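You operate a simulated robot arm through the tools that you are given. There is no shell and no other tool. Be economical: measure what you need, move in short steps, check, and stop when the job is done.

You are at the controls of a simulated robot arm. One attempt, no reset.

Task
Take the zinc bush and leave it on top of the guide roller.

The check looks at the end state, three seconds after you hand in, the way a careful person would. Anything else that was tipped, shoved, dropped, spilled or broken makes it a failure.

Robot
A 6-joint arm with a two-finger parallel gripper, fixed in place. Base frame: the origin is at the foot of the arm, x ahead of it, y to its left, z up; the work surface is at about z = 0.85. Units: m, rad, N and s.
With the tool pointing down near the work surface it reaches from about 0.26 to 0.68 m from the base axis. Its first joint turns from -1.152 to 1.152 rad. Payload 2.9 kg.
The tool frame sits at the grasp point between the pads (the TCP): z along the fingers, y along the line on which they close. The tips reach 0.03 m beyond it. Largest opening 0.11 m; finger width 0.02, thickness 0.01; the body of the gripper, 0.048 by 0.112 m, starts 0.055 m behind the TCP.
Orientation is that of the tool frame in the base frame, as a unit quaternion [w, x, y, z]. With the fingers straight down and closing along the base's y, the tool's x points along the base's -x, its y along +y and its z along -z.

Tools
- The arm moves only by the tool nudge_tool. Its argument "deltas" is a list of rows, each a list of 7 numbers: the gripper command, from -1 (shut) to 1 (fully open), values between in proportion, then the shift along the tool's x, y, z in m, then the turn, a rotation vector about the tool's x, y, z in rad. In form: [[claw, dx, dy, dz, rx, ry, rz], ...]. A call has 1 to 12 rows; each row is the pose to reach, as a shift and turn from the pose commanded when the call began, along the tool's axes at that moment. Rows are played at 5 a second. More than 0.05 m and 0.15 rad between two rows, or a gripper value outside its range, and nothing of the call is played. A pose out of reach is approached as far as the arm can. The call stops where the force on the tool passes 40 N (or 10 N more than at its start, if that is more) or the arm is blocked; 0.2 s more then pass. The fingers move at their own pace (about 0.108 m/s each) and stop on an object; they squeeze with about 27 N. The grip force told is the motor's: it shows also when the fingers shut on nothing. Time passes only in rows, and 0.2 s behind the last, so rows that repeat a pose let the fingers close. It gives the time, the measured TCP pose, the force on the tool (base axes), the opening and the grip force at its end, in the units of the frame above (readings bear some noise).
- Cameras (640 x 400 px; columns grow to the right, rows downward): "scene" is fixed at [0.073, 0.4273, 1.3804]; the picture's right is [-0.77, -0.63, 0.00], its down [-0.32, 0.40, -0.86] and it looks along [0.54, -0.66, -0.51] (base axes); focal length 324 px, centre (320, 200). "wrist" rides on the gripper at [0.072, 0.017, -0.103] in the tool frame; the picture's right is [-0.23, 0.97, 0.00], its down [-0.76, -0.18, -0.62] and it looks along [-0.61, -0.14, 0.78] (tool axes); focal length 222 px, centre (320, 200). There is no depth. A picture from a camera that has moved, and an enlarged one, comes with that camera's place and axes in the base frame and with its lens. The place of the scene camera against the robot may be out by one fixed shift of up to 0.012 m in any direction.
- get_image(camera): a new picture of that camera. The clock stands still meanwhile.
- close_up(camera, box): a new picture of the part [left, top, right, bottom] of that camera's present view, enlarged. The clock stands still meanwhile.
- close_job(): hands the job in; it is judged then, once.

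Work in short steps. Places have to be worked out from the pictures, the camera data and where the tool is seen: move nearer, look again, correct. Check each grasp and each placing, and mend what went wrong. You have 90 turns and 38 pictures in all, those below and enlarged ones among them. Open the gripper and draw the arm clear of the work before you hand the job in, unless the task says otherwise; then end with one line.

The tools are called after "Call:" as a command line: name --pt "numbers of a row" for each row, then --argument value for the rest, lists and objects as JSON in quotes. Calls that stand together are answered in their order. nudge_tool: Moves the arm, as the interface text tells. Its arguments: {"type":"object","properties":{"deltas":{"type":"array","items":{"type":"array","items":{"type":"number"}}}},"required":["deltas"]} The other tools are called the same way: get_image (camera) takes a picture; close_up (camera, box) takes an enlarged picture of a part of a camera's view; close_job () hands the job in.

At the start:

```text
clock: 0.0
eef_pos: [0.4585, 0.0042, 1.1915]
tool_rot: [0.001, 0.0, 1.0, 0.0]
force: [-0.6, 0.3, 0.7]
grip_width: 0.1104
finger_force: 0.1
```

scene: 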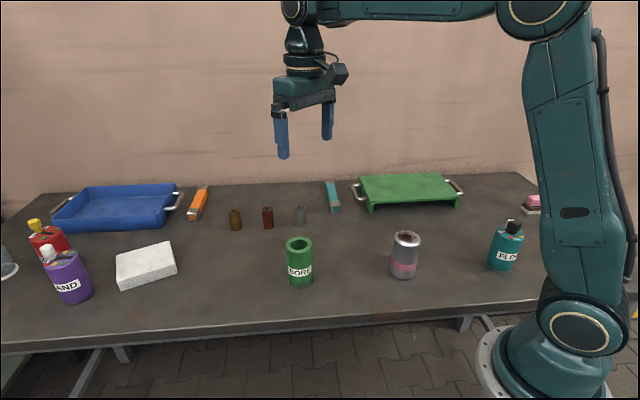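
wrist: 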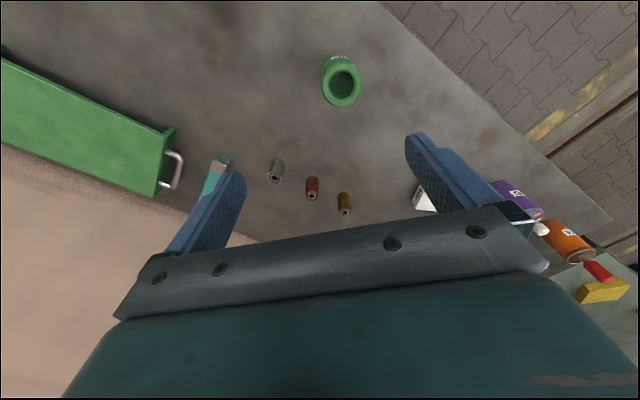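

The zinc bush is probably the grey one of the three small cylinders. I'll zoom in to identify it and find the guide roller.

Call:
close_up --camera "scene" --box '[210, 170, 460, 320]'

Call:
close_up --camera "wrist" --box '[200, 40, 400, 240]'

```text
2.56 times, centred on (335, 245) of scene
camera zoom: at [0.073, 0.4273, 1.3804], right [-0.77, -0.63, 0.0], down [-0.32, 0.4, -0.86], along [0.54, -0.66, -0.51], focal length 831 px, centre (282, 85)
```

zoom: 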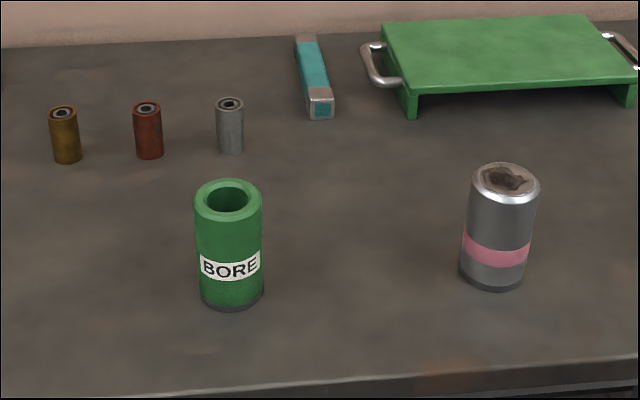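

```text
2.00 times, centred on (300, 140) of wrist
camera zoom: at [0.3849, 0.0211, 1.2959], right [0.23, 0.97, 0.0], down [0.76, -0.18, 0.62], along [0.61, -0.14, -0.78], focal length 444 px, centre (360, 320)
```

zoom: 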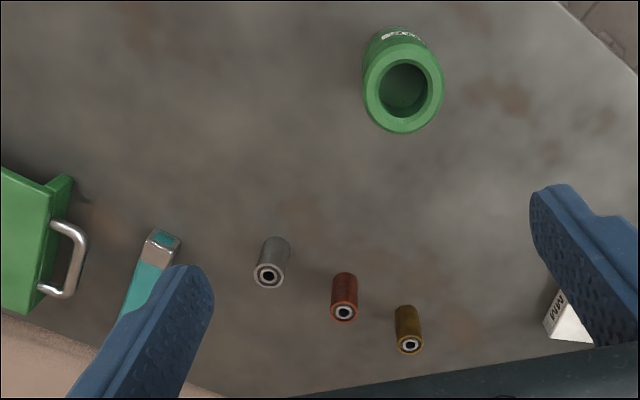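

I need to know what the other cylinders are before deciding which one is the guide roller.

Call:
close_up --camera "scene" --box '[370, 170, 550, 290]'

Call:
close_up --camera "scene" --box '[0, 170, 220, 320]'

Call:
close_up --camera "wrist" --box '[400, 150, 640, 310]'

```text
3.33 times, centred on (460, 230) of scene
camera zoom: at [0.073, 0.4273, 1.3804], right [-0.77, -0.63, 0.0], down [-0.32, 0.4, -0.86], along [0.54, -0.66, -0.51], focal length 1082 px, centre (-147, 100)
```

zoom: 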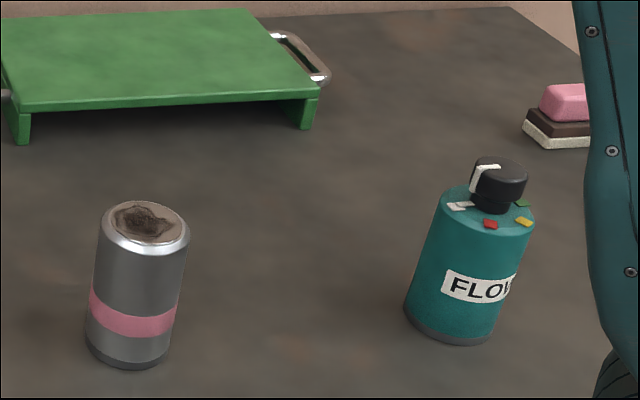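

```text
2.67 times, centred on (110, 245) of scene
camera zoom: at [0.073, 0.4273, 1.3804], right [-0.77, -0.63, 0.0], down [-0.32, 0.4, -0.86], along [0.54, -0.66, -0.51], focal length 865 px, centre (880, 80)
```

zoom: 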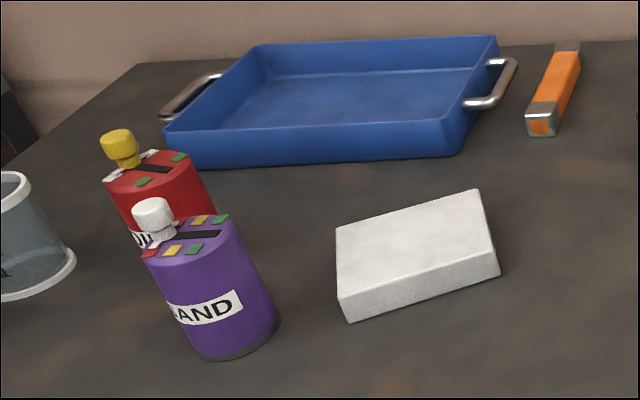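

```text
2.50 times, centred on (520, 230) of wrist
camera zoom: at [0.3849, 0.0211, 1.2959], right [0.23, 0.97, 0.0], down [0.76, -0.18, 0.62], along [0.61, -0.14, -0.78], focal length 555 px, centre (-180, 125)
```

zoom: 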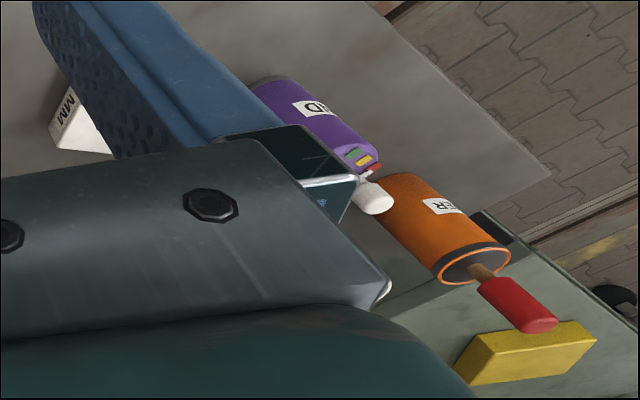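

I take the grey cylinder as the zinc bush, at about (0.60, -0.12). The chrome cylinder with the pink band looks like the guide roller, at about (0.28, -0.12) with its top near z 0.957. I'll move above the bush at z 1.05 and look again.

Call:
nudge_tool --pt "1 -0.024 -0.021 0.024 0 0 0" --pt "1 -0.047 -0.041 0.047 0 0 0" --pt "1 -0.071 -0.062 0.071 0 0 0" --pt "1 -0.094 -0.083 0.094 0 0 0" --pt "1 -0.118 -0.103 0.118 0 0 0" --pt "1 -0.1415 -0.124 0.1415 0 0 0" --pt "1 -0.1415 -0.124 0.1415 0 0 0"

Call:
get_image --camera "wrist"

Call:
get_image --camera "scene"

```text
clock: 1.6
eef_pos: [0.5977, -0.12, 1.0505]
tool_rot: [0.0, 0.0, 1.0, 0.001]
force: [0.0, 1.6, 0.2]
grip_width: 0.11
finger_force: 0.0
```

```text
30 pictures are left
camera wrist: at [0.524, -0.1033, 1.1555], right [0.23, 0.97, 0.0], down [0.76, -0.18, 0.62], along [0.61, -0.14, -0.78], focal length 222 px, centre (320, 200)
```

wrist: 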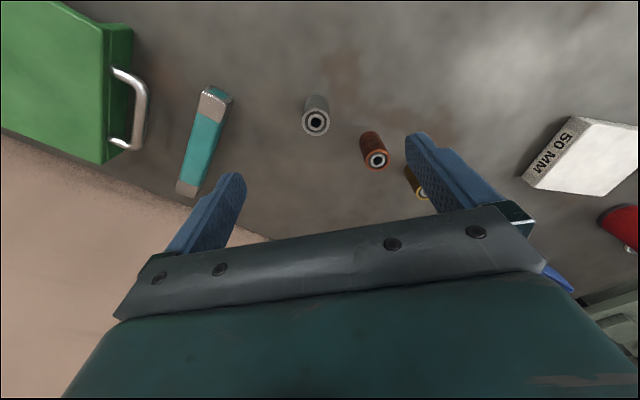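

```text
29 pictures are left
```

scene: 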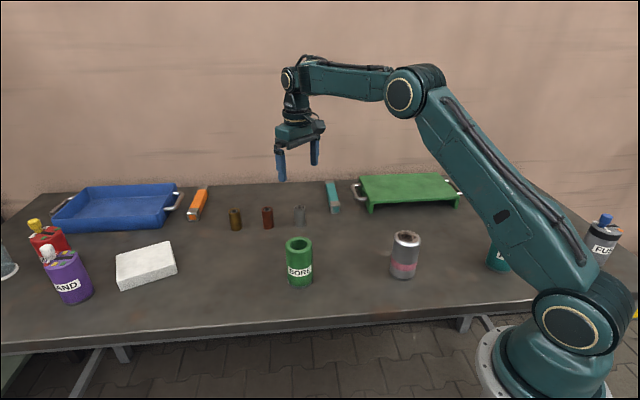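

The bush is at about (0.607, -0.126). I'll lower to z 0.955, just above its top, with the fingers partly closed, and check the centring.

Call:
nudge_tool --pt "0.6 -0.009 -0.006 0.03 0 0 0" --pt "0.4 -0.009 -0.006 0.065 0 0 0" --pt "0.3 -0.009 -0.006 0.095 0 0 0" --pt "0.3 -0.009 -0.006 0.095 0 0 0"

Call:
get_image --camera "wrist"

Call:
close_up --camera "scene" --box '[220, 120, 380, 240]'

```text
clock: 2.6
eef_pos: [0.6078, -0.1262, 0.9554]
tool_rot: [0.0, 0.0, 1.0, 0.0]
force: [0.4, -0.8, -0.1]
grip_width: 0.0714
finger_force: 0.0
```

```text
28 pictures are left
camera wrist: at [0.5342, -0.109, 1.0604], right [0.23, 0.97, 0.0], down [0.76, -0.18, 0.62], along [0.61, -0.14, -0.78], focal length 222 px, centre (320, 200)
```

wrist: 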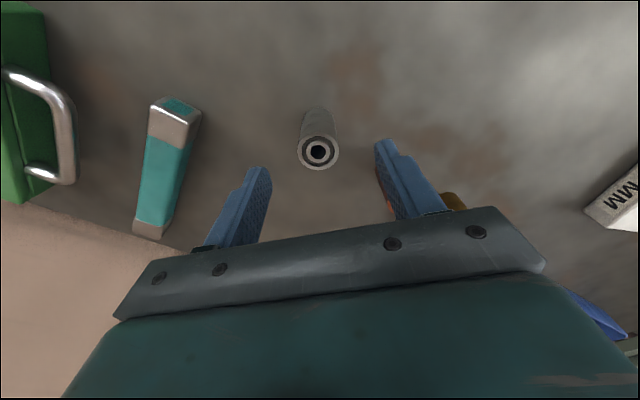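

```text
3.33 times, centred on (300, 180) of scene
camera zoom: at [0.073, 0.4273, 1.3804], right [-0.77, -0.63, 0.0], down [-0.32, 0.4, -0.86], along [0.54, -0.66, -0.51], focal length 1082 px, centre (387, 267)
```

zoom: 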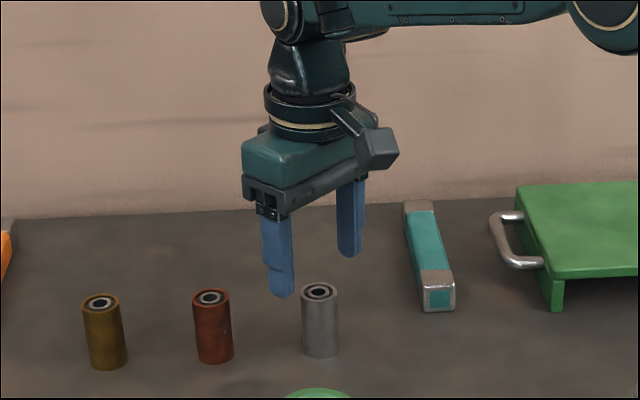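

The estimates agree on (0.608, -0.127), with the fingers either side of the bush. I'll descend to z 0.89, so the tips are 1 cm above the table, without closing yet.

Call:
nudge_tool --pt "0.3 -0.001 -0.001 0.02 0 0 0" --pt "0.3 -0.001 -0.001 0.04 0 0 0" --pt "0.3 -0.001 -0.001 0.065 0 0 0" --pt "0.3 -0.001 -0.001 0.065 0 0 0"

Call:
get_image --camera "wrist"

Call:
close_up --camera "scene" --box '[220, 120, 380, 240]'

```text
clock: 3.6
eef_pos: [0.6095, -0.1271, 0.8905]
tool_rot: [0.001, 0.0, 1.0, 0.0]
force: [0.3, -0.2, 0.2]
grip_width: 0.0715
finger_force: 0.1
```

```text
26 pictures are left
camera wrist: at [0.5363, -0.1103, 0.9947], right [0.23, 0.97, 0.0], down [0.76, -0.18, 0.62], along [0.61, -0.14, -0.78], focal length 222 px, centre (320, 200)
```

wrist: 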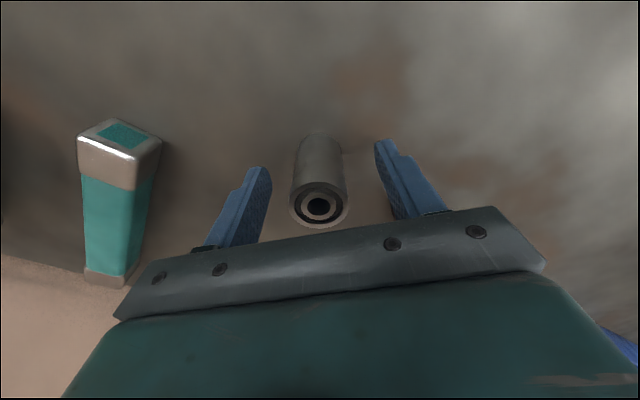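

```text
3.33 times, centred on (300, 180) of scene
camera zoom: at [0.073, 0.4273, 1.3804], right [-0.77, -0.63, 0.0], down [-0.32, 0.4, -0.86], along [0.54, -0.66, -0.51], focal length 1082 px, centre (387, 267)
```

zoom: 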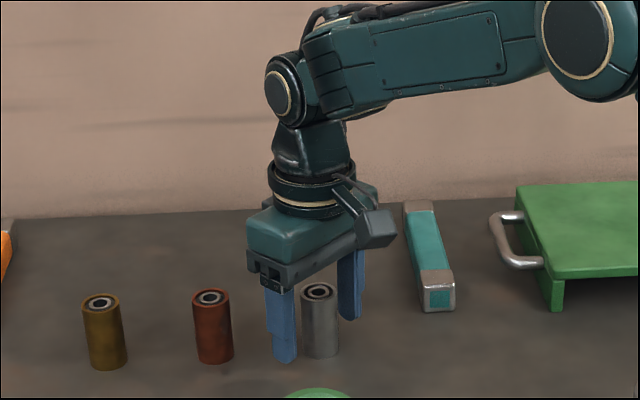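

The bush stands centrally between the pads, so I'll close on it.

Call:
nudge_tool --pt "0 0 0 0 0 0 0" --pt "-0.3 0 0 0 0 0 0" --pt "-0.6 0 0 0 0 0 0" --pt "-1 0 0 0 0 0 0" --pt "-1 0 0 0 0 0 0"

```text
clock: 4.8
eef_pos: [0.6098, -0.1272, 0.8913]
tool_rot: [0.0, 0.0, 1.0, 0.0]
force: [0.1, 0.0, 0.0]
grip_width: 0.0299
finger_force: 27.0
```

It's gripped at 0.030 m with 27 N. I'll lift straight up.

Call:
nudge_tool --pt "-1 0 0 -0.01 0 0 0" --pt "-1 0 0 -0.04 0 0 0" --pt "-1 0 0 -0.08 0 0 0" --pt "-1 0 0 -0.12 0 0 0" --pt "-1 0 0 -0.16 0 0 0" --pt "-1 0 0 -0.2 0 0 0" --pt "-1 0 0 -0.2 0 0 0"

Call:
get_image --camera "wrist"

Call:
close_up --camera "scene" --box '[220, 90, 440, 255]'

```text
clock: 6.4
eef_pos: [0.6097, -0.1273, 1.0916]
tool_rot: [0.001, 0.0, 1.0, 0.001]
force: [-0.3, 0.1, -1.6]
grip_width: 0.0296
finger_force: 26.9
```

```text
24 pictures are left
camera wrist: at [0.5368, -0.1107, 1.1961], right [0.23, 0.97, 0.0], down [0.76, -0.18, 0.62], along [0.61, -0.14, -0.78], focal length 222 px, centre (320, 200)
```

wrist: 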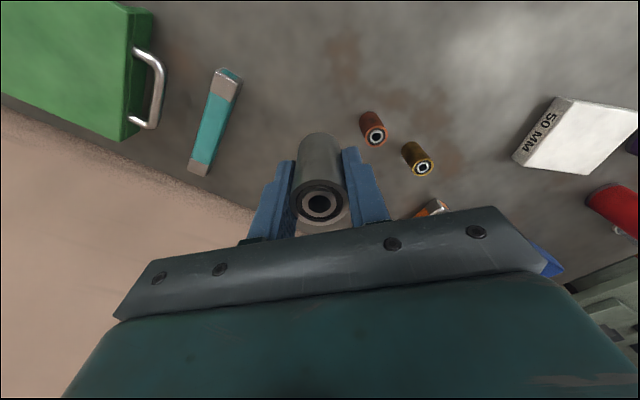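

```text
2.42 times, centred on (330, 172) of scene
camera zoom: at [0.073, 0.4273, 1.3804], right [-0.77, -0.63, 0.0], down [-0.32, 0.4, -0.86], along [0.54, -0.66, -0.51], focal length 786 px, centre (296, 267)
```

zoom: 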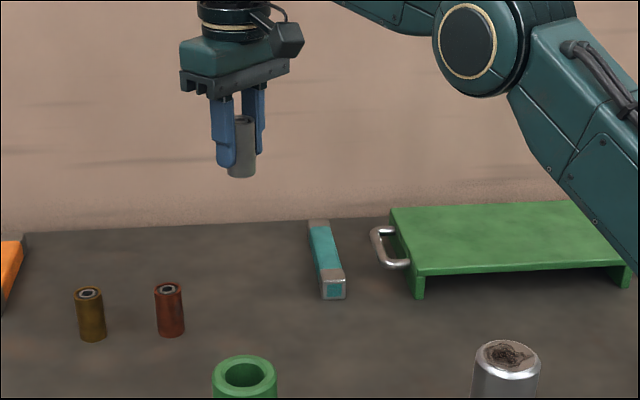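

The bush is held and the others are undisturbed. I'll travel back at z 1.09 towards the roller and stop at x 0.32.

Call:
nudge_tool --pt "-1 0.03 0.001 -0.005 0 0 0" --pt "-1 0.065 0.002 -0.01 0 0 0" --pt "-1 0.1 0.003 -0.01 0 0 0" --pt "-1 0.135 0.004 -0.01 0 0 0" --pt "-1 0.17 0.005 -0.01 0 0 0" --pt "-1 0.205 0.006 -0.01 0 0 0" --pt "-1 0.24 0.007 -0.01 0 0 0" --pt "-1 0.27 0.007 -0.01 0 0 0" --pt "-1 0.29 0.007 -0.01 0 0 0" --pt "-1 0.29 0.007 -0.01 0 0 0"

Call:
get_image --camera "wrist"

Call:
get_image --camera "scene"

```text
clock: 8.6
eef_pos: [0.3204, -0.12, 1.0998]
tool_rot: [0.001, 0.001, 1.0, 0.0]
force: [-0.5, 0.5, -0.9]
grip_width: 0.0298
finger_force: 27.6
```

```text
22 pictures are left
camera wrist: at [0.2471, -0.1032, 1.2038], right [0.23, 0.97, 0.0], down [0.76, -0.18, 0.62], along [0.61, -0.14, -0.78], focal length 222 px, centre (320, 200)
```

wrist: 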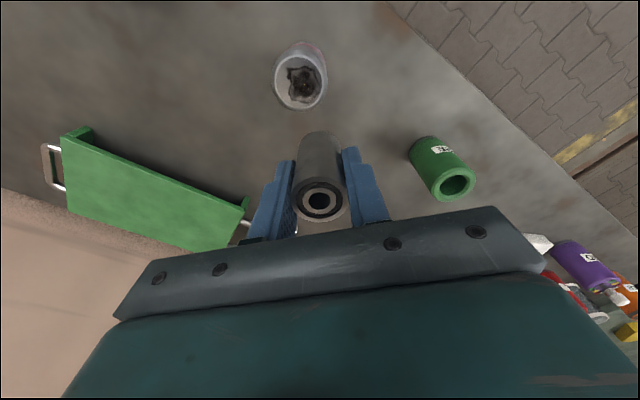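

```text
21 pictures are left
```

scene: 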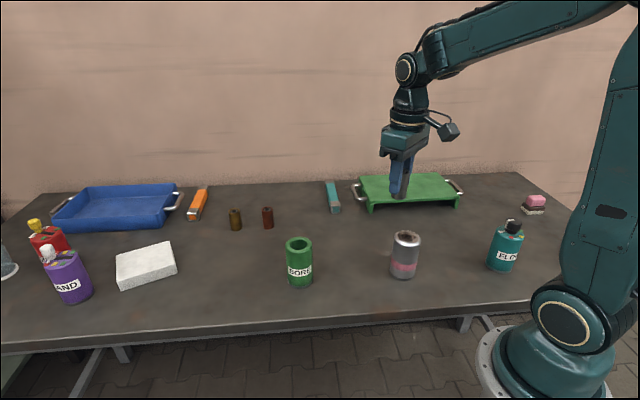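

I'll zoom in on the top of the silver cylinder, and on the green one, to confirm which is which.

Call:
close_up --camera "wrist" --box '[255, 25, 345, 125]'

Call:
close_up --camera "wrist" --box '[395, 120, 485, 220]'

Call:
close_up --camera "scene" --box '[370, 215, 450, 290]'

```text
4.00 times, centred on (300, 75) of wrist
camera zoom: at [0.2471, -0.1032, 1.2038], right [0.23, 0.97, 0.0], down [0.76, -0.18, 0.62], along [0.61, -0.14, -0.78], focal length 888 px, centre (400, 700)
```

zoom: 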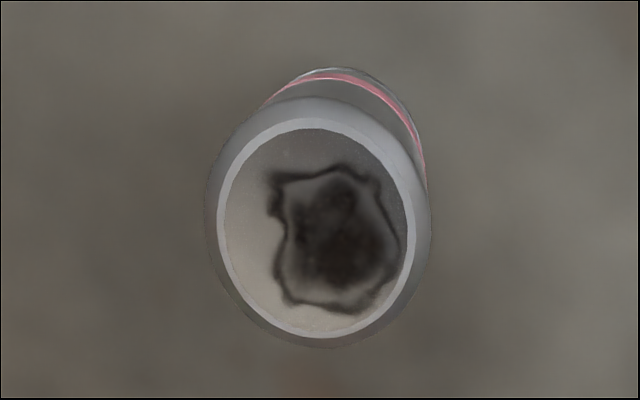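

```text
4.00 times, centred on (440, 170) of wrist
camera zoom: at [0.2471, -0.1032, 1.2038], right [0.23, 0.97, 0.0], down [0.76, -0.18, 0.62], along [0.61, -0.14, -0.78], focal length 888 px, centre (-160, 320)
```

zoom: 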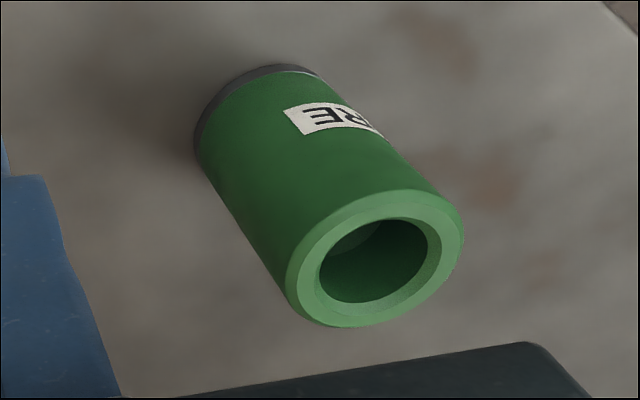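

```text
5.33 times, centred on (410, 252) of scene
camera zoom: at [0.073, 0.4273, 1.3804], right [-0.77, -0.63, 0.0], down [-0.32, 0.4, -0.86], along [0.54, -0.66, -0.51], focal length 1730 px, centre (-160, -80)
```

zoom: 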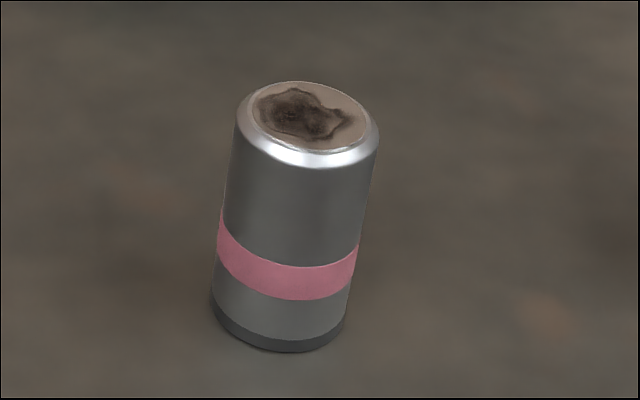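

It has a flat chrome top with a bearing-surface bevel, and the mark on it is only a stain. This is the roller, with its top centre at about (0.29, -0.13). I'll move over it and take a closer look.

Call:
nudge_tool --pt "-1 0.015 -0.005 0.01 0 0 0" --pt "-1 0.031 -0.01 0.025 0 0 0" --pt "-1 0.031 -0.01 0.04 0 0 0" --pt "-1 0.031 -0.01 0.04 0 0 0"

Call:
get_image --camera "wrist"

Call:
close_up --camera "scene" --box '[350, 170, 470, 290]'

```text
clock: 9.6
eef_pos: [0.2892, -0.1291, 1.0593]
tool_rot: [0.0, 0.0, 1.0, 0.0]
force: [-0.7, -0.8, -1.1]
grip_width: 0.0301
finger_force: 27.1
```

```text
17 pictures are left
camera wrist: at [0.2153, -0.1122, 1.1645], right [0.23, 0.97, 0.0], down [0.76, -0.18, 0.62], along [0.61, -0.14, -0.78], focal length 222 px, centre (320, 200)
```

wrist: 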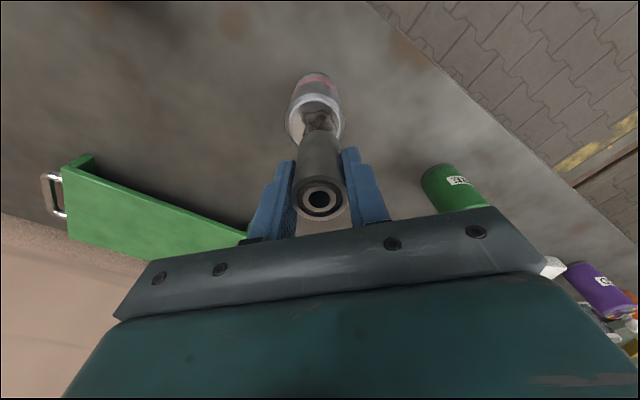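

```text
3.33 times, centred on (410, 230) of scene
camera zoom: at [0.073, 0.4273, 1.3804], right [-0.77, -0.63, 0.0], down [-0.32, 0.4, -0.86], along [0.54, -0.66, -0.51], focal length 1082 px, centre (20, 100)
```

zoom: 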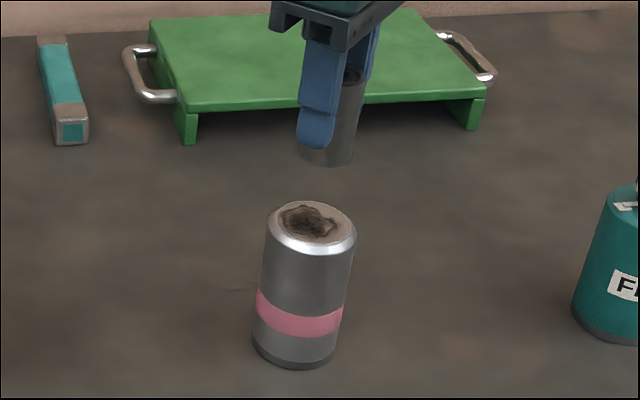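

Combining both views, the roller top is near z 0.96, centred at about (0.290, -0.134). I'll lower so the bush is about 1.5 cm above it and compare directly.

Call:
nudge_tool --pt "-1 0 -0.004 0.015 0 0 0" --pt "-1 0 -0.004 0.03 0 0 0" --pt "-1 0 -0.004 0.042 0 0 0" --pt "-1 0 -0.004 0.042 0 0 0"

Call:
close_up --camera "wrist" --box '[240, 70, 400, 230]'

Call:
close_up --camera "scene" --box '[360, 190, 450, 280]'

```text
clock: 10.6
eef_pos: [0.2875, -0.1341, 1.0163]
tool_rot: [0.0, 0.0, 1.0, 0.0]
force: [-0.1, 0.0, -1.2]
grip_width: 0.0301
finger_force: 26.7
```

```text
2.50 times, centred on (320, 150) of wrist
camera zoom: at [0.2148, -0.1165, 1.1217], right [0.23, 0.97, 0.0], down [0.76, -0.18, 0.62], along [0.61, -0.14, -0.78], focal length 555 px, centre (320, 325)
```

zoom: 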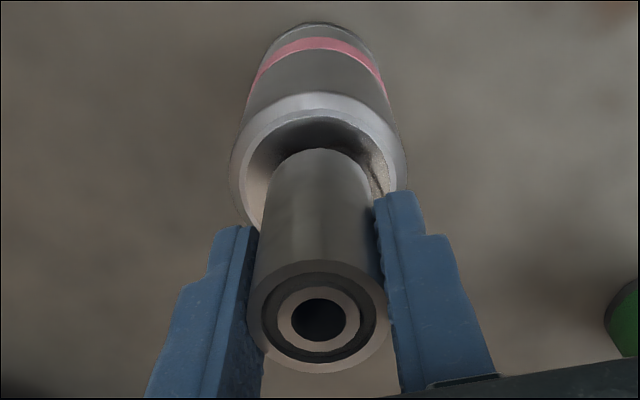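

```text
4.44 times, centred on (405, 235) of scene
camera zoom: at [0.073, 0.4273, 1.3804], right [-0.77, -0.63, 0.0], down [-0.32, 0.4, -0.86], along [0.54, -0.66, -0.51], focal length 1442 px, centre (-58, 44)
```

zoom: 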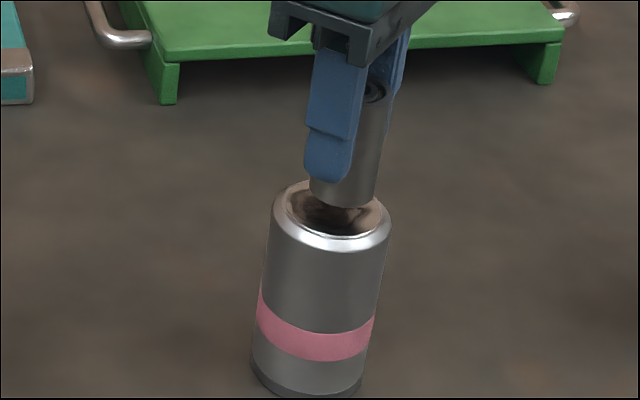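

Both views say the bush sits about 4–5 mm too close to the base, so I'll shift +4.5 mm in x and -1.5 mm in y. I'll also lower 8 mm, then look again before contact.

Call:
nudge_tool --pt "-1 -0.0045 -0.0015 0 0 0 0" --pt "-1 -0.0045 -0.0015 0.004 0 0 0" --pt "-1 -0.0045 -0.0015 0.008 0 0 0" --pt "-1 -0.0045 -0.0015 0.008 0 0 0"

Call:
close_up --camera "wrist" --box '[240, 70, 400, 230]'

Call:
close_up --camera "scene" --box '[360, 190, 450, 280]'

```text
clock: 11.6
eef_pos: [0.2932, -0.1351, 1.0085]
tool_rot: [0.0, 0.0, 1.0, 0.0]
force: [-0.4, 0.6, -0.7]
grip_width: 0.0299
finger_force: 27.3
```

```text
2.50 times, centred on (320, 150) of wrist
camera zoom: at [0.2197, -0.118, 1.1138], right [0.23, 0.97, 0.0], down [0.76, -0.18, 0.62], along [0.61, -0.14, -0.78], focal length 555 px, centre (320, 325)
```

zoom: 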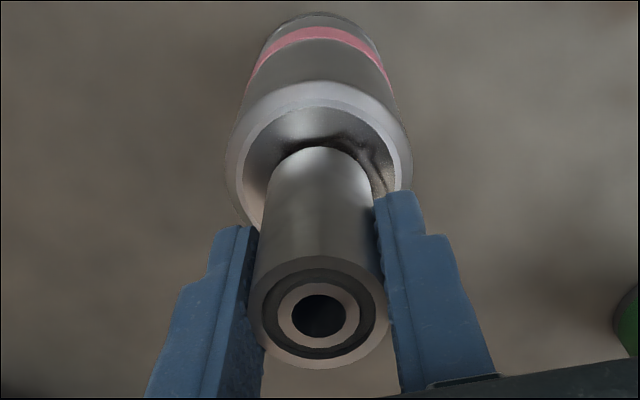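

```text
4.44 times, centred on (405, 235) of scene
camera zoom: at [0.073, 0.4273, 1.3804], right [-0.77, -0.63, 0.0], down [-0.32, 0.4, -0.86], along [0.54, -0.66, -0.51], focal length 1442 px, centre (-58, 44)
```

zoom: 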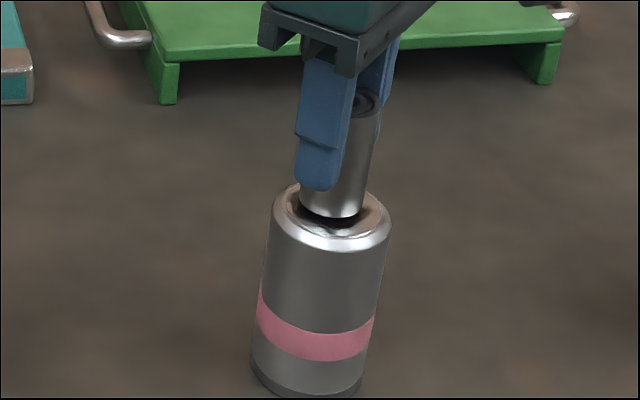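

It's centred to within about 2 mm. I'll descend in 1.5 mm steps towards contact.

Call:
nudge_tool --pt "-1 0 0 0.0015 0 0 0" --pt "-1 0 0 0.003 0 0 0" --pt "-1 0 0 0.004 0 0 0" --pt "-1 0 0 0.004 0 0 0"

```text
clock: 12.6
eef_pos: [0.2937, -0.1358, 1.0059]
tool_rot: [0.0, -0.001, 1.0, 0.0]
force: [-0.2, 0.2, -1.3]
grip_width: 0.0301
finger_force: 26.8
```

No contact yet, so I'll continue in 1 mm steps.

Call:
nudge_tool --pt "-1 0 0 0.001 0 0 0" --pt "-1 0 0 0.002 0 0 0" --pt "-1 0 0 0.002 0 0 0"

Call:
close_up --camera "scene" --box '[380, 210, 430, 250]'

```text
clock: 13.4
eef_pos: [0.2932, -0.1353, 1.0053]
tool_rot: [0.0, 0.0, 1.0, 0.0]
force: [-0.7, 0.6, 9.4]
grip_width: 0.03
finger_force: 27.9
```

```text
10.00 times, centred on (405, 230) of scene
camera zoom: at [0.0729, 0.4274, 1.3804], right [-0.77, -0.63, 0.0], down [-0.32, 0.4, -0.86], along [0.54, -0.66, -0.51], focal length 3244 px, centre (-530, -100)
```

zoom: 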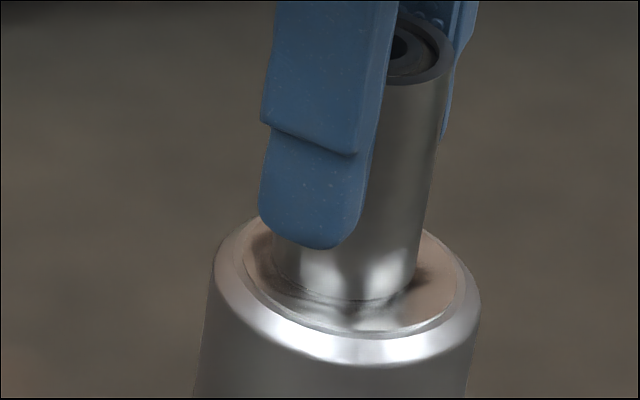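

Contact is 9 N up, and the bush sits well inside the flat face. I'll ease off slightly and open gently.

Call:
nudge_tool --pt "-1 0 0 -0.0005 0 0 0" --pt "-0.42 0 0 -0.0005 0 0 0" --pt "-0.35 0 0 -0.0005 0 0 0" --pt "-0.2 0 0 -0.0005 0 0 0" --pt "0.0 0 0 -0.0005 0 0 0" --pt "0.0 0 0 -0.0005 0 0 0"

Call:
close_up --camera "scene" --box '[360, 190, 450, 280]'

Call:
close_up --camera "wrist" --box '[240, 70, 400, 230]'

```text
clock: 14.8
eef_pos: [0.2926, -0.1358, 1.0046]
tool_rot: [0.0, -0.001, 1.0, -0.001]
force: [0.1, 0.3, 0.1]
grip_width: 0.055
finger_force: 0.1
```

```text
4.44 times, centred on (405, 235) of scene
camera zoom: at [0.073, 0.4273, 1.3804], right [-0.77, -0.63, 0.0], down [-0.32, 0.4, -0.86], along [0.54, -0.66, -0.51], focal length 1442 px, centre (-58, 44)
```

zoom: 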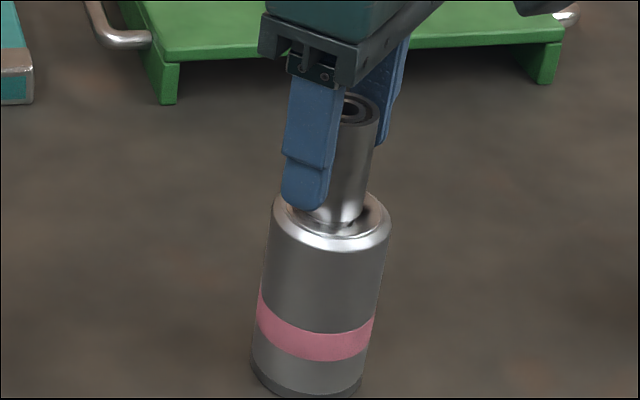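

```text
2.50 times, centred on (320, 150) of wrist
camera zoom: at [0.2196, -0.1188, 1.1091], right [0.23, 0.97, 0.0], down [0.76, -0.18, 0.62], along [0.61, -0.14, -0.78], focal length 555 px, centre (320, 325)
```

zoom: 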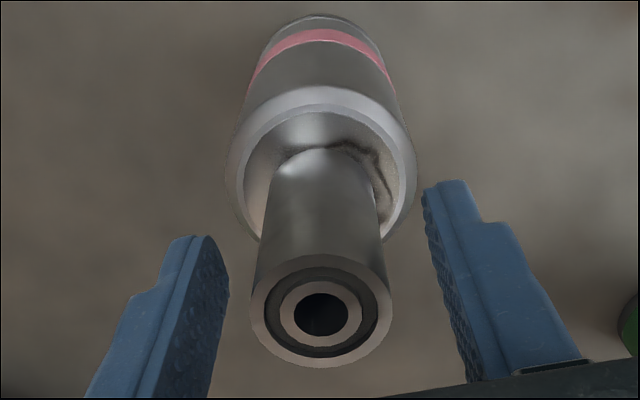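

The bush stands free and upright. I'll rise straight up and then move away.

Call:
nudge_tool --pt "0.2 0 0 -0.01 0 0 0" --pt "0.2 0 0 -0.03 0 0 0" --pt "0.2 0 0 -0.06 0 0 0" --pt "0.2 0 0 -0.1 0 0 0" --pt "0.2 0 0 -0.14 0 0 0" --pt "0.4 -0.03 0.03 -0.16 0 0 0" --pt "0.6 -0.06 0.06 -0.17 0 0 0" --pt "1 -0.09 0.09 -0.18 0 0 0" --pt "1 -0.12 0.12 -0.18 0 0 0" --pt "1 -0.12 0.12 -0.18 0 0 0"

Call:
get_image --camera "scene"

Call:
close_up --camera "scene" --box '[360, 190, 450, 280]'

```text
clock: 17.0
eef_pos: [0.4143, -0.0133, 1.1866]
tool_rot: [0.0, 0.0, 1.0, 0.0]
force: [0.1, -0.3, 0.1]
grip_width: 0.11
finger_force: 0.0
```

```text
8 pictures are left
```

scene: 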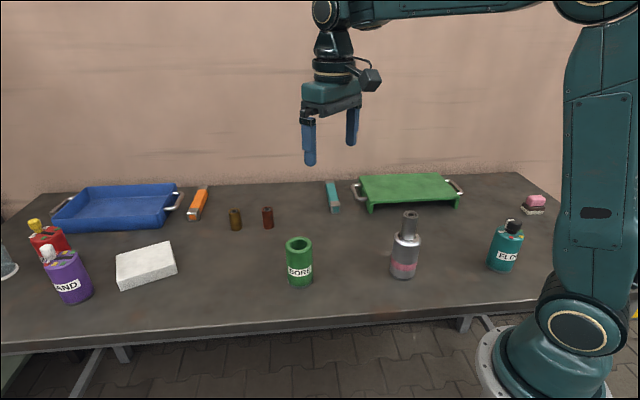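

```text
4.44 times, centred on (405, 235) of scene
camera zoom: at [0.073, 0.4273, 1.3804], right [-0.77, -0.63, 0.0], down [-0.32, 0.4, -0.86], along [0.54, -0.66, -0.51], focal length 1442 px, centre (-58, 44)
```

zoom: 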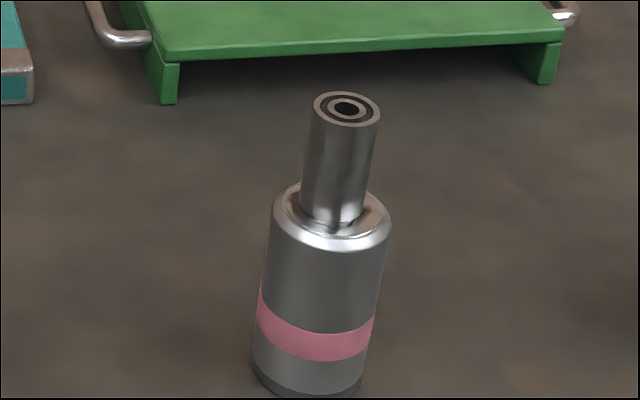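

The bush stands upright and centred on the roller, nothing else has moved, and the arm is clear with the gripper open. I'm handing in.

Call:
close_job

```text
The job is handed in.
```

I placed the zinc bush upright and centred on top of the guide roller, with nothing else disturbed; no label names either part, so I took the grey bush as the zinc one and the chrome cylinder with the pink band as the roller.
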